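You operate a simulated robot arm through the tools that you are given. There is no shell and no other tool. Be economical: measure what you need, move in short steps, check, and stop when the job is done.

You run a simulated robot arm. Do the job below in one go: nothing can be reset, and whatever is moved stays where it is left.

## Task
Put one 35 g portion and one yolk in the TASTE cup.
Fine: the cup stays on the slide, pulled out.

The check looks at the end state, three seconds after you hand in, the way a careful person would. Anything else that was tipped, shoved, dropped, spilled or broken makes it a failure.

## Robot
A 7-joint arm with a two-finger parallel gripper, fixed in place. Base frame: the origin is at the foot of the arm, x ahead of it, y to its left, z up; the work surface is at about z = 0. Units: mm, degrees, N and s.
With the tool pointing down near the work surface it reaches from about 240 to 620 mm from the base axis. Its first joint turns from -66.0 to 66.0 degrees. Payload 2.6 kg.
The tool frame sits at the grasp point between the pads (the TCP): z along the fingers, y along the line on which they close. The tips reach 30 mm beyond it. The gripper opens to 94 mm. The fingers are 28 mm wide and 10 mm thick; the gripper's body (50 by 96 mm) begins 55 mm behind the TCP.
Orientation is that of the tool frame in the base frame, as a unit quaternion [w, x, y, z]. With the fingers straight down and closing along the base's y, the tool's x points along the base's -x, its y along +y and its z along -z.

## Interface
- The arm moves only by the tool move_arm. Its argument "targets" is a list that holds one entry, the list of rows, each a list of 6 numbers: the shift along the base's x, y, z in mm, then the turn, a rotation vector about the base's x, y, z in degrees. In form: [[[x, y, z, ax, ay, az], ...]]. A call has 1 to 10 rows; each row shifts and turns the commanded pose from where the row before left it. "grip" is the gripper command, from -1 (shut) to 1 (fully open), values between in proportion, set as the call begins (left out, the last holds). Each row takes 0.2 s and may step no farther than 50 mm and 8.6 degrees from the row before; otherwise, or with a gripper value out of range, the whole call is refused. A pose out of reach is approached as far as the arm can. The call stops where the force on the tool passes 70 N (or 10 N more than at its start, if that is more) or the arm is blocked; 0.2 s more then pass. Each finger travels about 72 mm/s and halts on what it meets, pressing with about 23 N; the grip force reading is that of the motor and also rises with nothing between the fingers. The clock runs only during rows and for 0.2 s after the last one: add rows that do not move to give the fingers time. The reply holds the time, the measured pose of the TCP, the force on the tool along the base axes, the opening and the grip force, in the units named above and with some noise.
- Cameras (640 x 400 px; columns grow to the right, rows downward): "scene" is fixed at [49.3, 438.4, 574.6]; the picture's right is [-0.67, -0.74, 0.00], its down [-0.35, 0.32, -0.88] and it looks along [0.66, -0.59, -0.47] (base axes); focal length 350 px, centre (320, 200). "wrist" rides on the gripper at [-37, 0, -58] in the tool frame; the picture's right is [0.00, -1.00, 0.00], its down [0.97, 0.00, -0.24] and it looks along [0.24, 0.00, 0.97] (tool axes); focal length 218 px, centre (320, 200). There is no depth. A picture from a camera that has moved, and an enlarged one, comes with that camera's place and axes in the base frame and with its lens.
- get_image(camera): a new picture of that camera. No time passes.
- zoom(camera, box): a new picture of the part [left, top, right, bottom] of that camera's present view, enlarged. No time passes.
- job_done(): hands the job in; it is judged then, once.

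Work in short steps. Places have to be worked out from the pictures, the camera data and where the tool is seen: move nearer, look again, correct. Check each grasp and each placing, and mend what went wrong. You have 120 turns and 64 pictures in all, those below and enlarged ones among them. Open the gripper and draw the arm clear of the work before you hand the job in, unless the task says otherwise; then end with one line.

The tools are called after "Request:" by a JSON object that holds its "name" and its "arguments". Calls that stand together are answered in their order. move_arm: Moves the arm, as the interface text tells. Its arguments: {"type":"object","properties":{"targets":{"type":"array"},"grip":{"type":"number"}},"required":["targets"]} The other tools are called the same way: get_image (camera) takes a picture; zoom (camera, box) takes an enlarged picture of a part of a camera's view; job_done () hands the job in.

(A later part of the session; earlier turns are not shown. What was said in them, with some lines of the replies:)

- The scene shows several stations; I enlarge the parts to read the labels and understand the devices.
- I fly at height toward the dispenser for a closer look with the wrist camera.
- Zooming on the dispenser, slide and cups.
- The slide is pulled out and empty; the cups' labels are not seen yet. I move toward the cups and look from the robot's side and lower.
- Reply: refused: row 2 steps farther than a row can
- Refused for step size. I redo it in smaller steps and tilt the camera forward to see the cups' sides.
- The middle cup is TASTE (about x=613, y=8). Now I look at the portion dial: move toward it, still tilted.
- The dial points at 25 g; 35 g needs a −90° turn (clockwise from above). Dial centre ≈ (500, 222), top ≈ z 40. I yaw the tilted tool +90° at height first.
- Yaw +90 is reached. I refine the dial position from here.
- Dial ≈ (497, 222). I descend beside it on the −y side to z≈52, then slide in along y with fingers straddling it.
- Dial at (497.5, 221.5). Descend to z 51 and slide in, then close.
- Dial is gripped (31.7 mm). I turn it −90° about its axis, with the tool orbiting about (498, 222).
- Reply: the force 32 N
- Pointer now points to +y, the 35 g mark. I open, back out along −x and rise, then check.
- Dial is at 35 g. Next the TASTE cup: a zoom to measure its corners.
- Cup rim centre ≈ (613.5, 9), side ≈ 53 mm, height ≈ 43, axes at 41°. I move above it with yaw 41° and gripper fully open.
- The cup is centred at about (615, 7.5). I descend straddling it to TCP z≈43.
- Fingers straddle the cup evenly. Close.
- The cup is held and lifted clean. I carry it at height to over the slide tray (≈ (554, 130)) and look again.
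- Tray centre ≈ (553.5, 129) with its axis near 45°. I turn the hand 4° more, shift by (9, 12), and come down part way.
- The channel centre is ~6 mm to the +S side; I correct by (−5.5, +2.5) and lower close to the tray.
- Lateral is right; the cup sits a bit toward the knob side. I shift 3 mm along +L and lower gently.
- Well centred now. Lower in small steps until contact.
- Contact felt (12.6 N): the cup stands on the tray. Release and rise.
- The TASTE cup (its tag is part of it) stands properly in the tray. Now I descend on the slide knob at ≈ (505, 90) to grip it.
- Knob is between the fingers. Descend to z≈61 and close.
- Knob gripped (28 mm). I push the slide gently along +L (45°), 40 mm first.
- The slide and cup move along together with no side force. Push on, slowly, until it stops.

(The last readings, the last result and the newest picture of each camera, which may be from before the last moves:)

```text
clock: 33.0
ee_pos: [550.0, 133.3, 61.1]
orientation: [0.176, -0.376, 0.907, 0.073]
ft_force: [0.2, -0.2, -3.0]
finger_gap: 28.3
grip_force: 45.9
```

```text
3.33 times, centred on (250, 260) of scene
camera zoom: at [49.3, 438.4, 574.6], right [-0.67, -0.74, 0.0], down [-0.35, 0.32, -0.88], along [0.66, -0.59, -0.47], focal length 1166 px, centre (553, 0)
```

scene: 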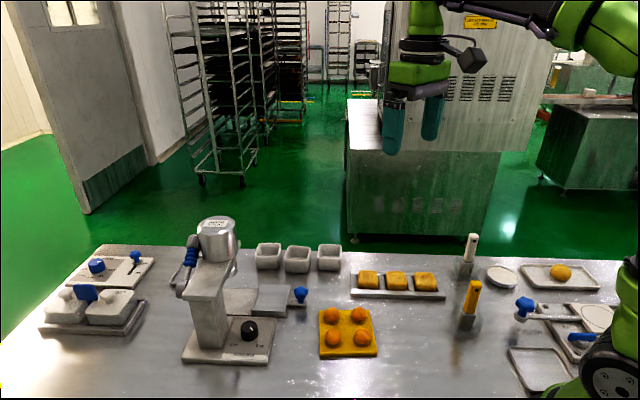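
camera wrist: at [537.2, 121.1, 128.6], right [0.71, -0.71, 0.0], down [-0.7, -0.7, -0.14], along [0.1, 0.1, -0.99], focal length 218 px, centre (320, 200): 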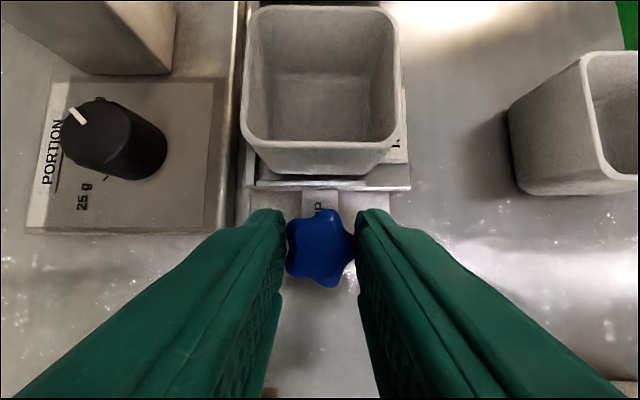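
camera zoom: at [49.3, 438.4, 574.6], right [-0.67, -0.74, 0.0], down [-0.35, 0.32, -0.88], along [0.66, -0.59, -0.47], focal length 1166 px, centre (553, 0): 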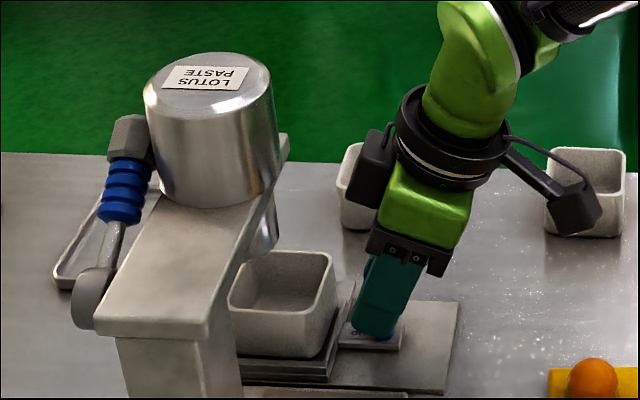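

Not yet at the stop; I go on in small steps watching the force.

Request:
{"name": "move_arm", "arguments": {"targets": [[[2, 2, 0, 0, 0, 0], [2, 2, 0, 0, 0, 0], [2, 2, 0, 0, 0, 0], [0, 0, 0, 0, 0, 0]]]}}

Request:
{"name": "move_arm", "arguments": {"targets": [[[1.5, 1.5, 0, 0, 0, 0], [1.5, 1.5, 0, 0, 0, 0], [0, 0, 0, 0, 0, 0]]]}}

Request:
{"name": "get_image", "arguments": {"camera": "wrist"}}

```text
clock: 34.0
ee_pos: [555.6, 137.4, 60.7]
orientation: [0.176, -0.375, 0.907, 0.072]
ft_force: [-0.4, 0.1, -5.4]
finger_gap: 28.5
grip_force: 44.7
```

```text
clock: 34.8
ee_pos: [558.0, 142.0, 61.5]
orientation: [0.176, -0.375, 0.907, 0.073]
ft_force: [0.5, -0.1, -5.4]
finger_gap: 28.2
grip_force: 44.9
```

```text
20 pictures are left
camera wrist: at [567.0, 150.9, 128.6], right [0.71, -0.71, 0.0], down [-0.7, -0.7, -0.14], along [0.1, 0.1, -0.99], focal length 218 px, centre (320, 200)
```

wrist: 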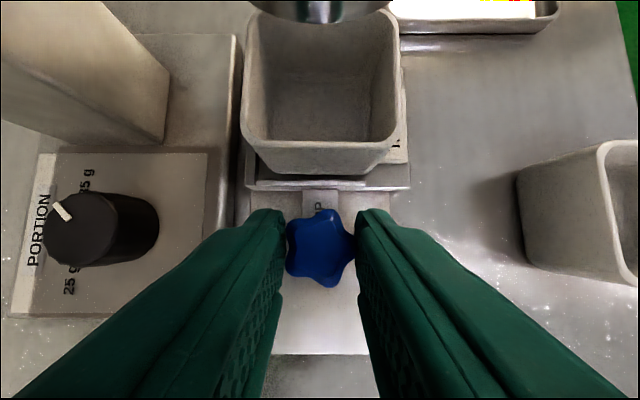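

The nozzle is now over the cup. I check for the stop with a couple more millimetres.

Request:
{"name": "move_arm", "arguments": {"targets": [[[1.5, 1.5, 0, 0, 0, 0], [1.5, 1.5, 0, 0, 0, 0], [0, 0, 0, 0, 0, 0]]]}}

```text
clock: 35.6
ee_pos: [560.4, 145.0, 61.7]
orientation: [0.175, -0.376, 0.907, 0.074]
ft_force: [-0.9, 1.9, -6.8]
finger_gap: 28.2
grip_force: 44.9
```

Request:
{"name": "zoom", "arguments": {"camera": "scene", "box": [190, 235, 310, 325]}}

```text
4.44 times, centred on (250, 280) of scene
camera zoom: at [49.3, 438.4, 574.6], right [-0.67, -0.74, 0.0], down [-0.35, 0.32, -0.88], along [0.66, -0.59, -0.47], focal length 1555 px, centre (631, -156)
```

zoom: 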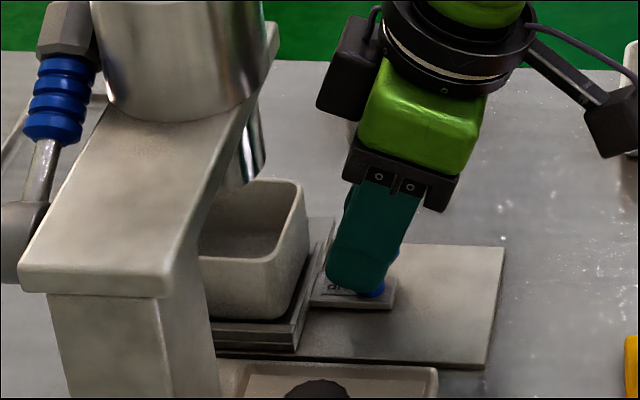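

Request:
{"name": "move_arm", "arguments": {"targets": [[[1, 1, 0, 0, 0, 0], [1, 1, 0, 0, 0, 0], [0, 0, 0, 0, 0, 0]]]}}

Request:
{"name": "move_arm", "arguments": {"targets": [[[1, 1, 0, 0, 0, 0], [1, 1, 0, 0, 0, 0], [0, 0, 0, 0, 0, 0]]]}}

```text
clock: 36.4
ee_pos: [561.8, 145.7, 61.1]
orientation: [0.176, -0.376, 0.907, 0.074]
ft_force: [-1.6, 3.0, -8.2]
finger_gap: 28.0
grip_force: 45.1
```

```text
clock: 37.2
ee_pos: [564.9, 146.5, 60.6]
orientation: [0.174, -0.375, 0.907, 0.074]
ft_force: [-19.6, -7.1, 2.9]
finger_gap: 28.0
grip_force: 45.3
```

The end stop is felt (−20 N). I ease back slightly, release the knob, and withdraw up and back.

Request:
{"name": "move_arm", "arguments": {"targets": [[[-0.7, -0.7, 0, 0, 0, 0], [0, 0, 0, 0, 0, 0]]]}}

Request:
{"name": "move_arm", "arguments": {"targets": [[[0, 0, 0, 0, 0, 0], [0, 0, 0, 0, 0, 0]]], "grip": 0.1}}

Request:
{"name": "move_arm", "arguments": {"targets": [[[-3, -3, 30, 0, 0, 0], [-20, -20, 30, 0, 0, 0], [-20, -20, 35, 0, 0, 0], [-15, -15, 40, 0, 0, 0], [0, 0, 40, 0, 0, 0], [0, 0, 40, 0, 0, 0]]]}}

Request:
{"name": "get_image", "arguments": {"camera": "wrist"}}

```text
clock: 37.8
ee_pos: [565.1, 147.3, 61.4]
orientation: [0.175, -0.375, 0.908, 0.073]
ft_force: [-10.8, -4.2, -1.4]
finger_gap: 28.2
grip_force: 45.1
```

```text
clock: 38.4
ee_pos: [563.0, 147.0, 61.7]
orientation: [0.177, -0.376, 0.907, 0.073]
ft_force: [-0.7, -0.3, 0.4]
finger_gap: 51.9
grip_force: 0.0
```

```text
clock: 39.8
ee_pos: [507.3, 89.0, 277.2]
orientation: [0.176, -0.376, 0.907, 0.072]
ft_force: [0.3, -0.3, 0.6]
finger_gap: 51.7
grip_force: 0.1
```

```text
18 pictures are left
camera wrist: at [515.2, 99.4, 343.8], right [0.71, -0.71, 0.0], down [-0.7, -0.7, -0.14], along [0.1, 0.1, -0.99], focal length 218 px, centre (320, 200)
```

wrist: 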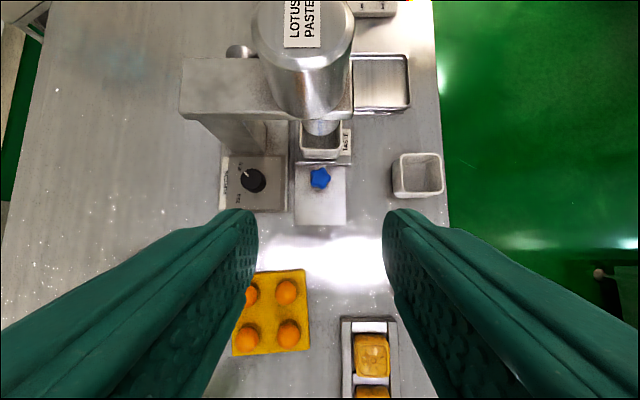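

Cup is in, against the stop. The lever: hub ≈ (584, 299, 129), blue grip ≈ (622, 261, 159), pointing back and up; it must be pushed down. I raise the hand, make it vertical, and test reach high above the lever.

Request:
{"name": "move_arm", "arguments": {"targets": [[[0, 0, 35, -5.2, 5.2, 0], [0, 20, 30, -5.2, 5.2, 0], [15, 40, 0, -5.2, 5.2, 0], [15, 40, 0, 0, 0, 0], [15, 40, 0, 0, 0, 0], [30, 20, 0, 0, 0, 0], [30, 10, 0, 0, 0, 0], [18, 0, 0, 0, 0, 0], [0, 0, 0, 0, 0, 0]]], "grip": -1}}

Request:
{"name": "get_image", "arguments": {"camera": "wrist"}}

```text
clock: 41.8
ee_pos: [514.3, 187.1, 310.3]
orientation: [0.001, -0.383, 0.924, 0.0]
ft_force: [0.3, -0.2, -0.2]
finger_gap: 0.2
grip_force: 23.3
out of reach, approached as far as the arm can: row 3, 4, 5, 6, 7, 8
```

```text
17 pictures are left
camera wrist: at [539.4, 214.9, 368.4], right [0.71, -0.71, 0.0], down [-0.69, -0.69, 0.24], along [-0.17, -0.17, -0.97], focal length 218 px, centre (320, 200)
```

wrist: 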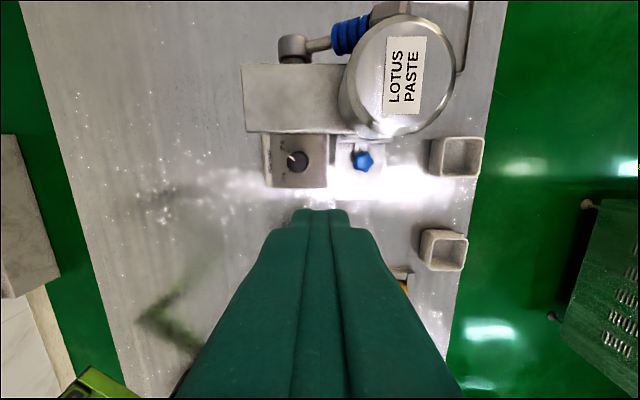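

At z 310 the vertical tool reaches only r≈547, so I'll need forward tilt. I yaw to −15° first and then tilt, staying high.

Request:
{"name": "move_arm", "arguments": {"targets": [[[-40, -20, 0, 0, 0, -7.5], [-40, -20, 0, 0, 0, -7.5], [-20, 0, 0, 0, 0, -7.5], [0, 0, 0, 0, 0, -7.5], [0, 0, 0, 0, 0, -7.5], [0, 0, 0, 0, 0, -7.5], [0, 0, 0, 0, 0, -7.5], [0, 0, 0, 0, 0, -7.5]]]}}

Request:
{"name": "move_arm", "arguments": {"targets": [[[0, 0, 0, -1.75, -6.5, 0], [0, 0, 0, -1.75, -6.5, 0], [0, 0, 0, -1.75, -6.5, 0], [0, 0, 0, -1.75, -6.5, 0], [0, 0, 0, 0, 0, 0]]]}}

```text
clock: 43.6
ee_pos: [454.1, 131.1, 318.5]
orientation: [-0.001, 0.132, 0.991, 0.0]
ft_force: [-0.6, 0.1, 0.2]
finger_gap: 0.0
grip_force: 23.2
out of reach, approached as far as the arm can: row 1
```

```text
clock: 44.8
ee_pos: [454.3, 130.2, 318.4]
orientation: [0.231, 0.127, 0.964, -0.03]
ft_force: [-0.2, -0.7, -1.0]
finger_gap: 0.0
grip_force: 23.0
```

Now I go round in front of the dispenser and then out over the lever, tip well above it.

Request:
{"name": "move_arm", "arguments": {"targets": [[[0, 40, -10, 0, 0, 0], [10, 40, -10, 0, 0, 0], [15, 40, -20, 0, 0, 0], [25, 27, -20, 0, 0, 0], [35, 0, -20, 0, 0, 0], [35, -3, 0, 0, 0, 0], [25, -1, 0, 0, 0, 0], [0, 0, 0, 0, 0, 0]]]}}

Request:
{"name": "get_image", "arguments": {"camera": "wrist"}}

Request:
{"name": "zoom", "arguments": {"camera": "scene", "box": [130, 150, 330, 330]}}

```text
clock: 46.6
ee_pos: [595.2, 275.5, 236.5]
orientation: [0.23, 0.127, 0.964, -0.031]
ft_force: [-0.4, -0.1, 0.8]
finger_gap: 0.1
grip_force: 23.0
out of reach, approached as far as the arm can: row 7
```

```text
16 pictures are left
camera wrist: at [602.1, 274.3, 304.5], right [-0.26, -0.97, 0.0], down [-0.94, 0.25, -0.22], along [0.22, -0.06, -0.97], focal length 218 px, centre (320, 200)
```

wrist: 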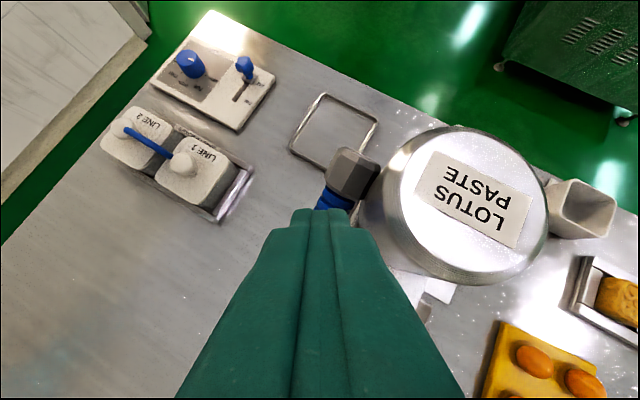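

```text
2.22 times, centred on (230, 240) of scene
camera zoom: at [49.3, 438.4, 574.6], right [-0.67, -0.74, 0.0], down [-0.35, 0.32, -0.88], along [0.66, -0.59, -0.47], focal length 778 px, centre (520, 111)
```

zoom: 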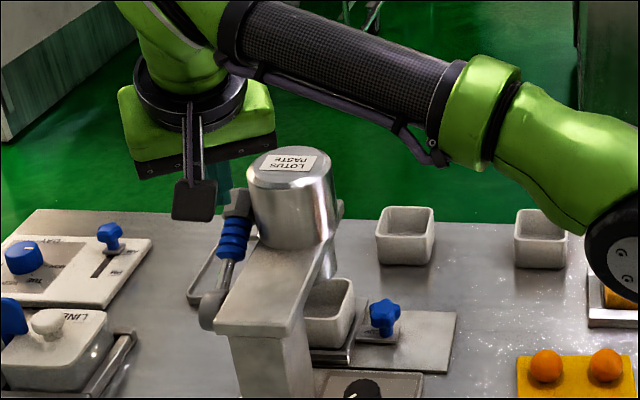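

Fingertips are above the lever. I descend 35 mm with a small correction (+4, −2).

Request:
{"name": "move_arm", "arguments": {"targets": [[[2, -1, -18, 0, 0, 0], [2, -1, -17, 0, 0, 0], [0, 0, 0, 0, 0, 0]]]}}

Request:
{"name": "get_image", "arguments": {"camera": "wrist"}}

Request:
{"name": "zoom", "arguments": {"camera": "scene", "box": [160, 190, 270, 290]}}

```text
clock: 47.4
ee_pos: [600.2, 272.9, 201.2]
orientation: [0.23, 0.126, 0.964, -0.03]
ft_force: [0.6, 0.7, 0.0]
finger_gap: 0.0
grip_force: 23.3
```

```text
14 pictures are left
camera wrist: at [605.9, 272.4, 269.6], right [-0.26, -0.97, 0.0], down [-0.94, 0.25, -0.22], along [0.22, -0.06, -0.97], focal length 218 px, centre (320, 200)
```

wrist: 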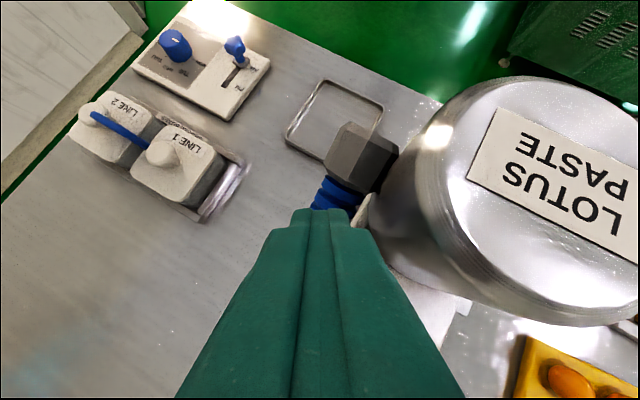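

```text
4.00 times, centred on (215, 240) of scene
camera zoom: at [49.3, 438.4, 574.6], right [-0.67, -0.74, 0.0], down [-0.35, 0.32, -0.88], along [0.66, -0.59, -0.47], focal length 1400 px, centre (740, 40)
```

zoom: 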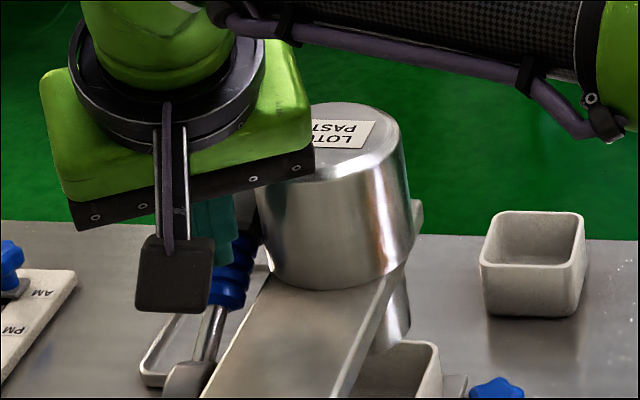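

Close to contact. I press down in small steps and watch the force.

Request:
{"name": "move_arm", "arguments": {"targets": [[[0, 0, -5, 0, 0, 0], [0, 0, -5, 0, 0, 0], [0, 0, 0, 0, 0, 0]]]}}

Request:
{"name": "move_arm", "arguments": {"targets": [[[0, 0, -5, 0, 0, 0], [0, 0, -5, 0, 0, 0], [0, 0, 0, 0, 0, 0]]]}}

```text
clock: 48.2
ee_pos: [599.9, 271.8, 191.5]
orientation: [0.23, 0.127, 0.964, -0.03]
ft_force: [0.7, -0.3, 0.3]
finger_gap: 0.2
grip_force: 23.2
```

```text
clock: 49.0
ee_pos: [599.2, 274.5, 181.3]
orientation: [0.23, 0.127, 0.964, -0.031]
ft_force: [0.2, 0.3, 0.0]
finger_gap: 0.0
grip_force: 22.8
```

Request:
{"name": "move_arm", "arguments": {"targets": [[[0, 0, -4, 0, 0, 0], [0, 0, -4, 0, 0, 0], [0, 0, 0, 0, 0, 0]]]}}

Request:
{"name": "zoom", "arguments": {"camera": "scene", "box": [160, 200, 270, 300]}}

Request:
{"name": "get_image", "arguments": {"camera": "wrist"}}

```text
clock: 49.8
ee_pos: [597.9, 271.2, 174.4]
orientation: [0.23, 0.127, 0.964, -0.03]
ft_force: [1.3, -2.7, 4.9]
finger_gap: 0.0
grip_force: 22.9
```

```text
4.00 times, centred on (215, 250) of scene
camera zoom: at [49.3, 438.4, 574.6], right [-0.67, -0.74, 0.0], down [-0.35, 0.32, -0.88], along [0.66, -0.59, -0.47], focal length 1400 px, centre (740, 0)
```

zoom: 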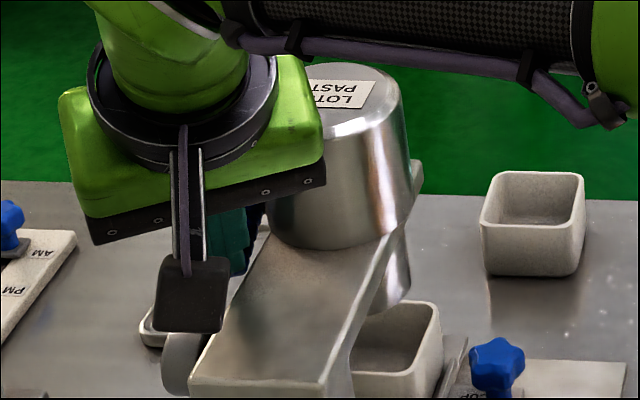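

```text
11 pictures are left
camera wrist: at [605.5, 271.7, 242.3], right [-0.26, -0.97, 0.0], down [-0.94, 0.25, -0.23], along [0.22, -0.06, -0.97], focal length 218 px, centre (320, 200)
```

wrist: 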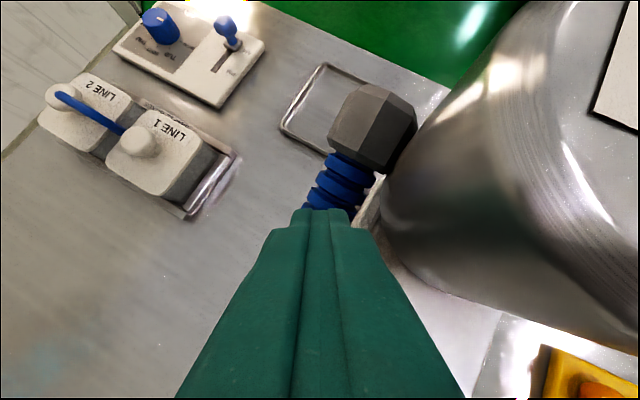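

Contact with the lever (about 5 N). I keep pressing it down.

Request:
{"name": "move_arm", "arguments": {"targets": [[[0, 0, -5, 0, 0, 0], [0, 0, -5, 0, 0, 0], [0, 0, 0, 0, 0, 0]]]}}

Request:
{"name": "move_arm", "arguments": {"targets": [[[0, 0, -5, 0, 0, 0], [0, 0, -5, 0, 0, 0], [0, 0, 0, 0, 0, 0]]]}}

```text
clock: 50.6
ee_pos: [600.1, 270.7, 166.4]
orientation: [0.233, 0.128, 0.964, -0.031]
ft_force: [7.9, -9.2, 18.8]
finger_gap: 0.0
grip_force: 22.9
```

```text
clock: 51.4
ee_pos: [602.2, 271.5, 159.8]
orientation: [0.238, 0.126, 0.963, -0.03]
ft_force: [13.6, -10.5, 28.5]
finger_gap: 0.0
grip_force: 22.5
```

Request:
{"name": "move_arm", "arguments": {"targets": [[[0, 0, -5, 0, 0, 0], [0, 0, -5, 0, 0, 0], [0, 0, 0, 0, 0, 0]]]}}

Request:
{"name": "zoom", "arguments": {"camera": "wrist", "box": [220, 40, 480, 240]}}

```text
clock: 52.2
ee_pos: [602.3, 272.1, 157.4]
orientation: [0.243, 0.128, 0.961, -0.029]
ft_force: [-10.9, -20.5, 54.3]
finger_gap: 0.0
grip_force: 22.4
```

```text
2.00 times, centred on (350, 140) of wrist
camera zoom: at [607.0, 271.4, 226.2], right [-0.26, -0.97, -0.01], down [-0.94, 0.25, -0.25], along [0.24, -0.06, -0.97], focal length 436 px, centre (260, 320)
```

zoom: 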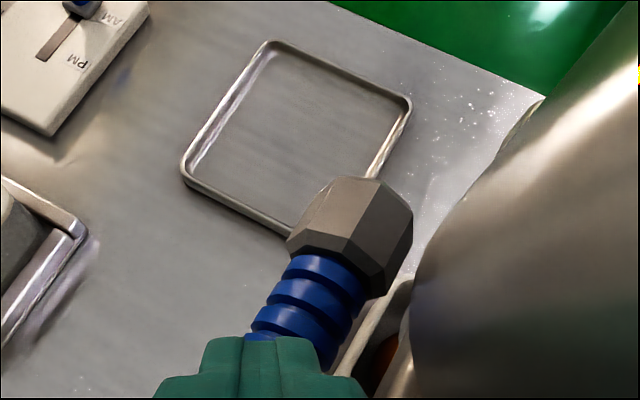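

Force rose to 54 N and motion slowed; I look from the scene camera.

Request:
{"name": "zoom", "arguments": {"camera": "scene", "box": [160, 190, 300, 320]}}

```text
3.08 times, centred on (230, 255) of scene
camera zoom: at [48.9, 438.2, 574.8], right [-0.67, -0.74, 0.0], down [-0.35, 0.32, -0.88], along [0.66, -0.59, -0.47], focal length 1077 px, centre (597, 31)
```

zoom: 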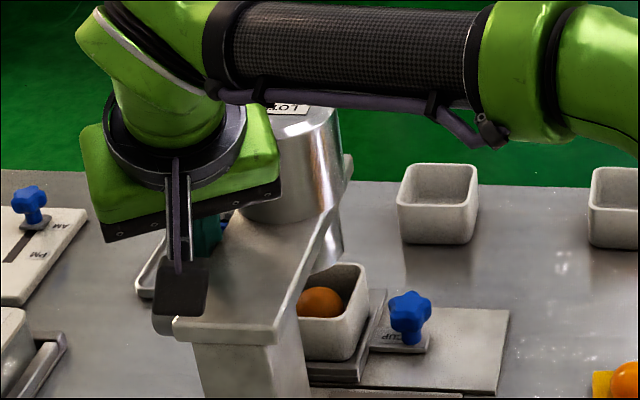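

A portion of paste (brown ball) lies in the cup: the stroke has dispensed. I raise the hand, back the way I came.

Request:
{"name": "move_arm", "arguments": {"targets": [[[0, 0, 10, 0, 0, 0], [0, 0, 10, 0, 0, 0], [0, 0, 15, 0, 0, 0], [0, 0, 25, 0, 0, 0], [0, 0, 35, 0, 0, 0]]]}}

Request:
{"name": "move_arm", "arguments": {"targets": [[[-30, 2, 0, 0, 0, 0], [-35, 3, 0, 0, 0, 0], [-35, 0, 20, 0, 0, 0], [-25, -27, 20, 0, 0, 0], [-15, -40, 20, 0, 0, 0], [-10, -40, 0, 0, 0, 0], [0, -40, 0, 0, 0, 0]]]}}

Request:
{"name": "get_image", "arguments": {"camera": "scene"}}

```text
clock: 53.4
ee_pos: [596.3, 272.9, 236.2]
orientation: [0.23, 0.127, 0.964, -0.031]
ft_force: [-0.2, 0.4, 0.5]
finger_gap: 0.0
grip_force: 22.6
```

```text
clock: 55.0
ee_pos: [448.8, 131.4, 298.8]
orientation: [0.23, 0.126, 0.964, -0.031]
ft_force: [-0.5, -0.7, 1.2]
finger_gap: 0.0
grip_force: 23.0
```

```text
8 pictures are left
```

scene: 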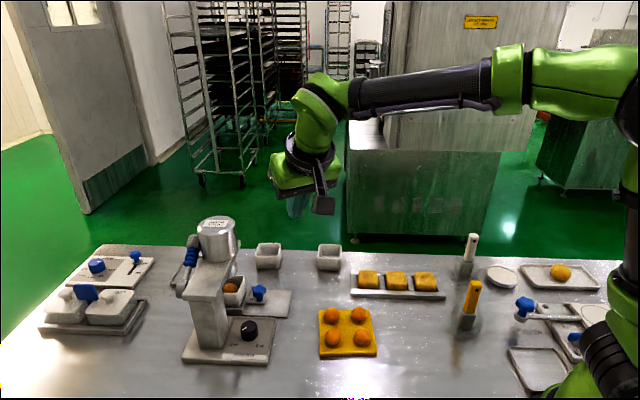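

The lever has sprung back and everything else stands. I restore the knob-gripping orientation (yaw 45°, tilt 22°) at height.

Request:
{"name": "move_arm", "arguments": {"targets": [[[0, 0, 0, 0, 0, 7.5], [0, 0, 0, 0, 0, 7.5], [0, 0, 0, 0, 0, 7.5], [0, 0, 0, 0, 0, 7.5], [0, 0, 0, 0, 0, 7.5], [0, 0, 0, 0, 0, 7.5], [0, 0, 0, 0, 0, 7.5], [0, 0, 0, 0, 0, 7.5], [25, -20, -30, -3.5, 3.5, 0], [30, -23, -30, 0, 0, 0]]], "grip": 0.1}}

```text
clock: 57.2
ee_pos: [503.4, 88.3, 236.8]
orientation: [0.175, -0.377, 0.907, 0.072]
ft_force: [-0.2, -0.5, 0.6]
finger_gap: 51.7
grip_force: 0.0
```

Orientation matches the earlier one. I go back down the reverse of the retreat path to the knob at (563, 147, 62).

Request:
{"name": "move_arm", "arguments": {"targets": [[[1, 0, -40, 0, 0, 0], [15, 15.2, -40, 0, 0, 0], [20, 20, -35, 0, 0, 0], [20, 20, -30, 0, 0, 0], [0, 0, 0, 0, 0, 0]]]}}

Request:
{"name": "get_image", "arguments": {"camera": "wrist"}}

```text
clock: 58.4
ee_pos: [560.0, 143.1, 92.1]
orientation: [0.177, -0.376, 0.907, 0.072]
ft_force: [-0.1, 0.1, -0.4]
finger_gap: 51.7
grip_force: 0.0
```

```text
7 pictures are left
camera wrist: at [568.5, 154.2, 159.4], right [0.71, -0.71, 0.0], down [-0.7, -0.7, -0.14], along [0.1, 0.1, -0.99], focal length 218 px, centre (320, 200)
```

wrist: 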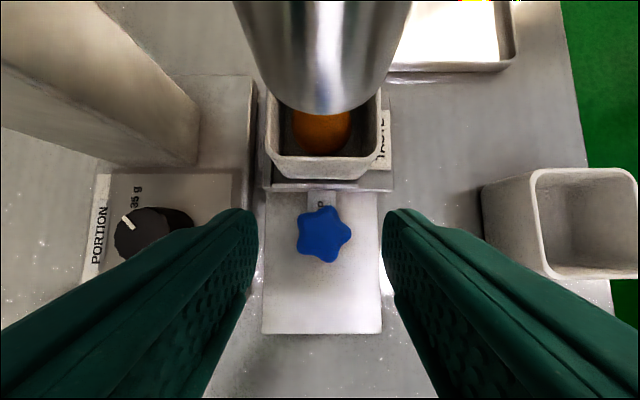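

Knob is centred. Down 30, close, and then pull the slide out slowly.

Request:
{"name": "move_arm", "arguments": {"targets": [[[1.5, 2, -15, 0, 0, 0], [1.5, 2, -15, 0, 0, 0], [0, 0, 0, 0, 0, 0]]]}}

Request:
{"name": "move_arm", "arguments": {"targets": [[[0, 0, 0, 0, 0, 0], [0, 0, 0, 0, 0, 0], [0, 0, 0, 0, 0, 0]]], "grip": -1}}

Request:
{"name": "move_arm", "arguments": {"targets": [[[-2, -2, 0, 0, 0, 0], [-4, -4, 0, 0, 0, 0], [-5, -5, 0, 0, 0, 0], [-5, -5, 0, 0, 0, 0], [-5, -5, 0, 0, 0, 0], [-5, -5, 0, 0, 0, 0], [-4, -4, 0, 0, 0, 0], [-2, -2, 0, 0, 0, 0], [0, 0, 0, 0, 0, 0]]]}}

```text
clock: 59.2
ee_pos: [563.3, 148.3, 62.7]
orientation: [0.175, -0.376, 0.907, 0.072]
ft_force: [0.2, -0.4, 1.0]
finger_gap: 51.4
grip_force: 0.1
```

```text
clock: 60.0
ee_pos: [563.9, 146.8, 62.7]
orientation: [0.175, -0.376, 0.907, 0.071]
ft_force: [4.5, -5.9, -4.0]
finger_gap: 28.1
grip_force: 45.4
```

```text
clock: 62.0
ee_pos: [530.7, 113.2, 62.2]
orientation: [0.176, -0.375, 0.907, 0.072]
ft_force: [11.2, -11.0, -16.6]
finger_gap: 28.0
grip_force: 44.7
```

The slide follows; small side force, so I correct by (1, −1, −1) and pull on to the start position (≈ (500, 82.5)).

Request:
{"name": "move_arm", "arguments": {"targets": [[[-2, -4, -1, 0, 0, 0], [-5, -5, 0, 0, 0, 0], [-5, -5, 0, 0, 0, 0], [-5, -5, 0, 0, 0, 0], [-5, -5, 0, 0, 0, 0], [-3, -3, 0, 0, 0, 0], [0, 0, 0, 0, 0, 0]]]}}

Request:
{"name": "move_arm", "arguments": {"targets": [[[-1.5, -1.5, 0, 0, 0, 0], [-1.5, -1.5, 0, 0, 0, 0], [0, 0, 0, 0, 0, 0]]]}}

```text
clock: 63.6
ee_pos: [506.4, 88.3, 63.0]
orientation: [0.176, -0.375, 0.907, 0.073]
ft_force: [2.1, -2.8, -1.6]
finger_gap: 28.0
grip_force: 44.4
```

```text
clock: 64.4
ee_pos: [502.3, 85.0, 63.9]
orientation: [0.176, -0.376, 0.907, 0.073]
ft_force: [-0.3, -0.4, 0.4]
finger_gap: 28.0
grip_force: 46.0
```

Request:
{"name": "move_arm", "arguments": {"targets": [[[-1.2, -1.2, 0, 0, 0, 0], [-1.2, -1.2, 0, 0, 0, 0], [0, 0, 0, 0, 0, 0]]]}}

Request:
{"name": "move_arm", "arguments": {"targets": [[[-1, -1, 0, 0, 0, 0], [0, 0, 0, 0, 0, 0]]]}}

```text
clock: 65.2
ee_pos: [500.6, 83.4, 62.0]
orientation: [0.177, -0.376, 0.907, 0.073]
ft_force: [-1.1, -0.4, 7.1]
finger_gap: 27.9
grip_force: 44.7
```

```text
clock: 65.8
ee_pos: [499.6, 81.5, 62.5]
orientation: [0.177, -0.375, 0.907, 0.072]
ft_force: [-2.0, 1.7, 6.4]
finger_gap: 28.1
grip_force: 44.7
```

The slide is back to its starting, pulled-out place. Release and rise toward the yolk tray.

Request:
{"name": "move_arm", "arguments": {"targets": [[[0, 0, 0, 0, 0, 0], [0, 0, 0, 0, 0, 0]]], "grip": 0.1}}

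Request:
{"name": "move_arm", "arguments": {"targets": [[[0, 0, 35, 0, 0, 0], [-10, -10, 40, 0, 0, 0], [-30, -12, 35, 0, 0, 0], [-33, -12, 0, 0, 0, 0], [-10, -4, 0, 0, 0, 0]]]}}

Request:
{"name": "get_image", "arguments": {"camera": "wrist"}}

```text
clock: 66.4
ee_pos: [499.9, 81.4, 61.3]
orientation: [0.175, -0.376, 0.907, 0.072]
ft_force: [0.2, 0.2, 0.6]
finger_gap: 51.7
grip_force: 0.1
```

```text
clock: 67.6
ee_pos: [417.5, 43.8, 171.6]
orientation: [0.176, -0.376, 0.907, 0.073]
ft_force: [0.2, 0.2, -0.4]
finger_gap: 51.2
grip_force: 0.0
```

```text
6 pictures are left
camera wrist: at [425.4, 53.6, 239.9], right [0.71, -0.71, 0.0], down [-0.7, -0.7, -0.14], along [0.1, 0.1, -0.99], focal length 218 px, centre (320, 200)
```

wrist: 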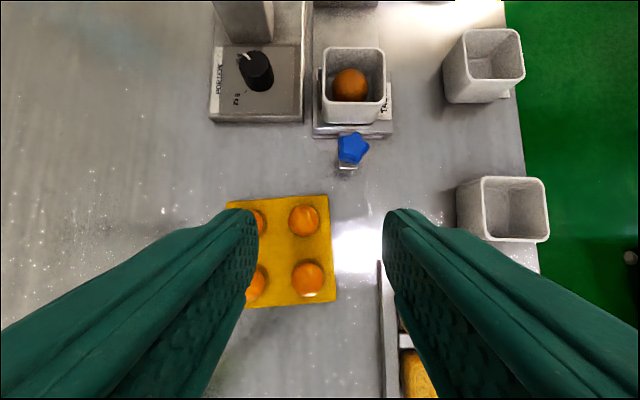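

The cup with one portion stands on the pulled-out slide. I choose the yolk at ≈ (421, 73); closing along y (the tray's diagonal) keeps clear of neighbours. Reorient to vertical, yaw 0, and come down to check.

Request:
{"name": "move_arm", "arguments": {"targets": [[[0, 5, 0, 0, 0, -7.5], [0, 5, 0, 0, 0, -7.5], [1, 5, 0, 0, 0, -7.5], [1, 5, 0, 0, 0, -7.5], [1, 5, 0, 0, 0, -7.5], [0.7, 4.7, 0, 0, 0, -7.5], [0, 0, -20, 0, 7.3, 0], [0, 0, -20, 0, 7.3, 0], [0, 0, -20, 0, 7.4, 0], [0, 0, 0, 0, 0, 0]]]}}

Request:
{"name": "get_image", "arguments": {"camera": "wrist"}}

```text
clock: 69.8
ee_pos: [421.2, 72.5, 113.2]
orientation: [-0.002, 0.0, 1.0, 0.0]
ft_force: [0.7, 0.3, 0.7]
finger_gap: 51.3
grip_force: 0.0
```

```text
5 pictures are left
camera wrist: at [457.2, 74.9, 170.3], right [0.0, -1.0, 0.0], down [-0.97, 0.0, 0.24], along [-0.24, 0.0, -0.97], focal length 218 px, centre (320, 200)
```

wrist: 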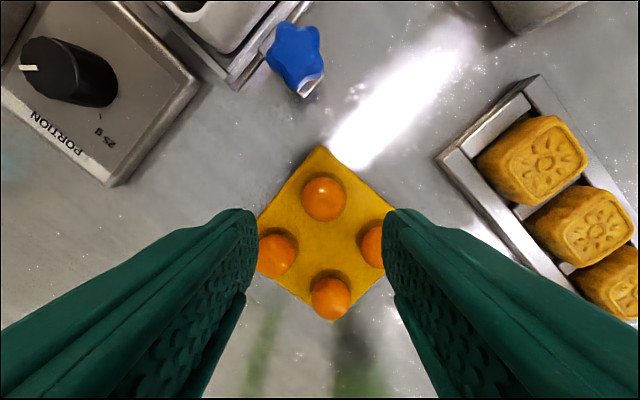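

The yolk is right under, at (421, 72.7). Descend to TCP z≈45 and close.

Request:
{"name": "move_arm", "arguments": {"targets": [[[0, 0, -30, 0, 0, 0], [0, 0, -25, 0, 0, 0], [0, 0, -13, 0, 0, 0], [0, 0, 0, 0, 0, 0]]]}}

Request:
{"name": "move_arm", "arguments": {"targets": [[[0, 0, 0, 0, 0, 0], [0, 0, 0, 0, 0, 0], [0, 0, 0, 0, 0, 0]]], "grip": -0.45}}

```text
clock: 70.8
ee_pos: [420.1, 73.9, 44.1]
orientation: [-0.001, 0.0, 1.0, 0.0]
ft_force: [-0.7, 0.0, -0.6]
finger_gap: 51.9
grip_force: 0.1
```

```text
clock: 71.6
ee_pos: [420.0, 73.6, 45.4]
orientation: [-0.001, 0.0, 1.0, 0.0]
ft_force: [-0.1, 0.4, -0.5]
finger_gap: 27.9
grip_force: 7.6
```

Contact at 27.9 mm with a gentle 7.6 N. I firm slightly and lift.

Request:
{"name": "move_arm", "arguments": {"targets": [[[0, 0, 0, 0, 0, 0], [0, 0, 10, 0, 0, 0], [0, 0, 30, 0, 0, 0], [0, 0, 40, 0, 0, 0], [0, 0, 0, 0, 0, 0]]], "grip": -0.5}}

Request:
{"name": "get_image", "arguments": {"camera": "wrist"}}

```text
clock: 72.8
ee_pos: [419.6, 72.9, 124.9]
orientation: [-0.002, -0.001, 1.0, 0.0]
ft_force: [-0.3, 1.5, -0.2]
finger_gap: 26.8
grip_force: 22.8
```

```text
4 pictures are left
camera wrist: at [456.2, 74.3, 182.7], right [0.0, -1.0, 0.0], down [-0.97, 0.0, 0.24], along [-0.24, 0.0, -0.97], focal length 218 px, centre (320, 200)
```

wrist: 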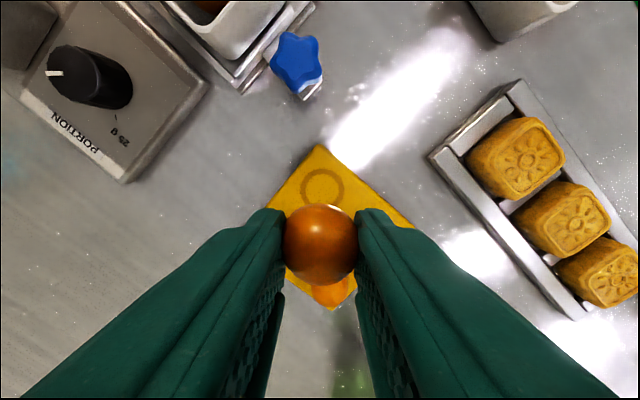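

Yolk held. I carry it above the cup at the same height and look.

Request:
{"name": "move_arm", "arguments": {"targets": [[[25, 12, 0, 0, 0, 0], [35, 15, 0, 0, 0, 0], [35, 16, 0, 0, 0, 0], [25, 14, -5, 0, 0, 0], [0, 0, 0, 0, 0, 0]]]}}

Request:
{"name": "get_image", "arguments": {"camera": "wrist"}}

```text
clock: 74.0
ee_pos: [540.1, 130.2, 119.8]
orientation: [-0.001, 0.0, 1.0, 0.0]
ft_force: [1.2, -0.8, -0.5]
finger_gap: 26.9
grip_force: 22.8
```

```text
3 pictures are left
camera wrist: at [577.2, 131.1, 177.3], right [0.0, -1.0, 0.0], down [-0.97, 0.0, 0.24], along [-0.24, 0.0, -0.97], focal length 218 px, centre (320, 200)
```

wrist: 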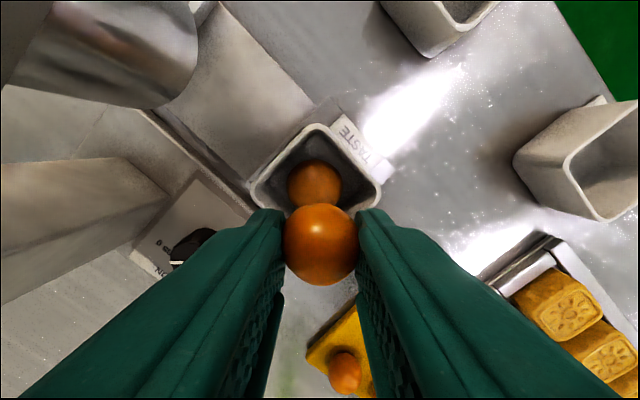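

Cup centre ≈ (553, 133.5), paste ball at its centre. I offset the yolk toward the free −x corner at (541, 133.5) and lower until the tips are just above the rim.

Request:
{"name": "move_arm", "arguments": {"targets": [[[1, 3, -15, 0, 0, 0], [0, 0, -9, 0, 0, 0], [0, 0, -4, 0, 0, 0], [0, 0, 0, 0, 0, 0]]]}}

Request:
{"name": "zoom", "arguments": {"camera": "scene", "box": [240, 240, 320, 310]}}

```text
clock: 75.0
ee_pos: [540.7, 131.2, 90.7]
orientation: [-0.001, -0.001, 1.0, 0.001]
ft_force: [-0.5, 0.7, -0.5]
finger_gap: 27.0
grip_force: 22.7
```

```text
5.71 times, centred on (280, 275) of scene
camera zoom: at [49.3, 438.4, 574.6], right [-0.67, -0.74, 0.0], down [-0.35, 0.32, -0.88], along [0.66, -0.59, -0.47], focal length 2000 px, centre (549, -229)
```

zoom: 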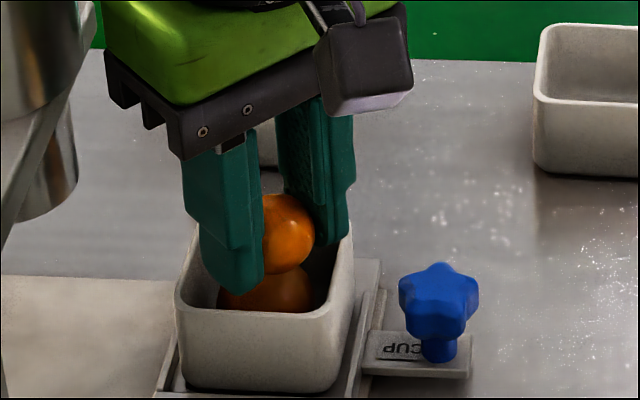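

The yolk hangs just over the cup with the tips slightly above the rim. I lower 3 mm more, feeling for contact, then release.

Request:
{"name": "move_arm", "arguments": {"targets": [[[0, 1.5, -1.5, 0, 0, 0], [0, 0, -1.5, 0, 0, 0], [0, 0, 0, 0, 0, 0]]]}}

```text
clock: 75.8
ee_pos: [541.4, 134.6, 88.2]
orientation: [-0.001, 0.001, 1.0, 0.0]
ft_force: [0.3, 0.0, -0.4]
finger_gap: 27.1
grip_force: 22.7
```

No contact. Release the yolk.

Request:
{"name": "move_arm", "arguments": {"targets": [[[0, 0, 0, 0, 0, 0], [0, 0, 0, 0, 0, 0], [0, 0, 0, 0, 0, 0]]], "grip": -0.1}}

Request:
{"name": "move_arm", "arguments": {"targets": [[[0, 0, 25, 0, 0, 0], [-5, -5, 40, 0, 0, 0], [-30, -20, 30, 0, 0, 0], [-40, -25, 0, 0, 0, 0], [-40, -25, 0, 0, 0, 0], [-30, -20, 20, 0, 0, 0]]], "grip": 0.3}}

Request:
{"name": "zoom", "arguments": {"camera": "scene", "box": [165, 215, 405, 365]}}

```text
clock: 76.6
ee_pos: [540.9, 134.1, 88.1]
orientation: [0.0, 0.0, 1.0, 0.0]
ft_force: [0.5, 0.2, 0.8]
finger_gap: 42.3
grip_force: 0.0
```

```text
clock: 78.0
ee_pos: [394.4, 39.8, 202.9]
orientation: [-0.001, 0.0, 1.0, 0.001]
ft_force: [-0.3, 0.2, 0.2]
finger_gap: 61.2
grip_force: 0.0
```

```text
2.67 times, centred on (285, 290) of scene
camera zoom: at [49.3, 438.4, 574.6], right [-0.67, -0.74, 0.0], down [-0.35, 0.32, -0.88], along [0.66, -0.59, -0.47], focal length 933 px, centre (413, -40)
```

zoom: 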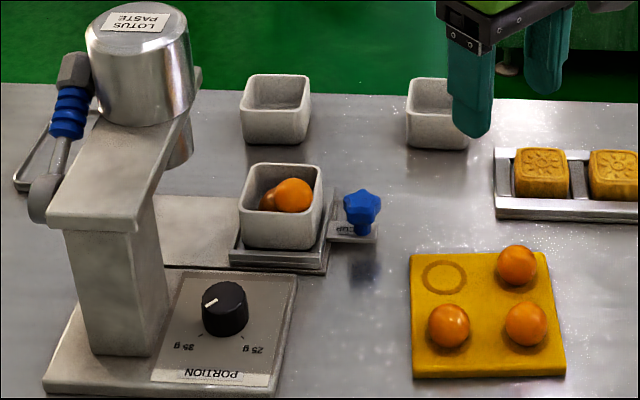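

The yolk and the paste portion both rest in the TASTE cup on the pulled-out slide. Everything else is in place, the gripper is open and the arm is clear, so I hand in.

Request:
{"name": "job_done", "arguments": {}}

```text
The job is handed in.
```

The TASTE cup stands on the pulled-out slide with one 35 g portion of lotus paste and one yolk in it, and I've handed the job in.
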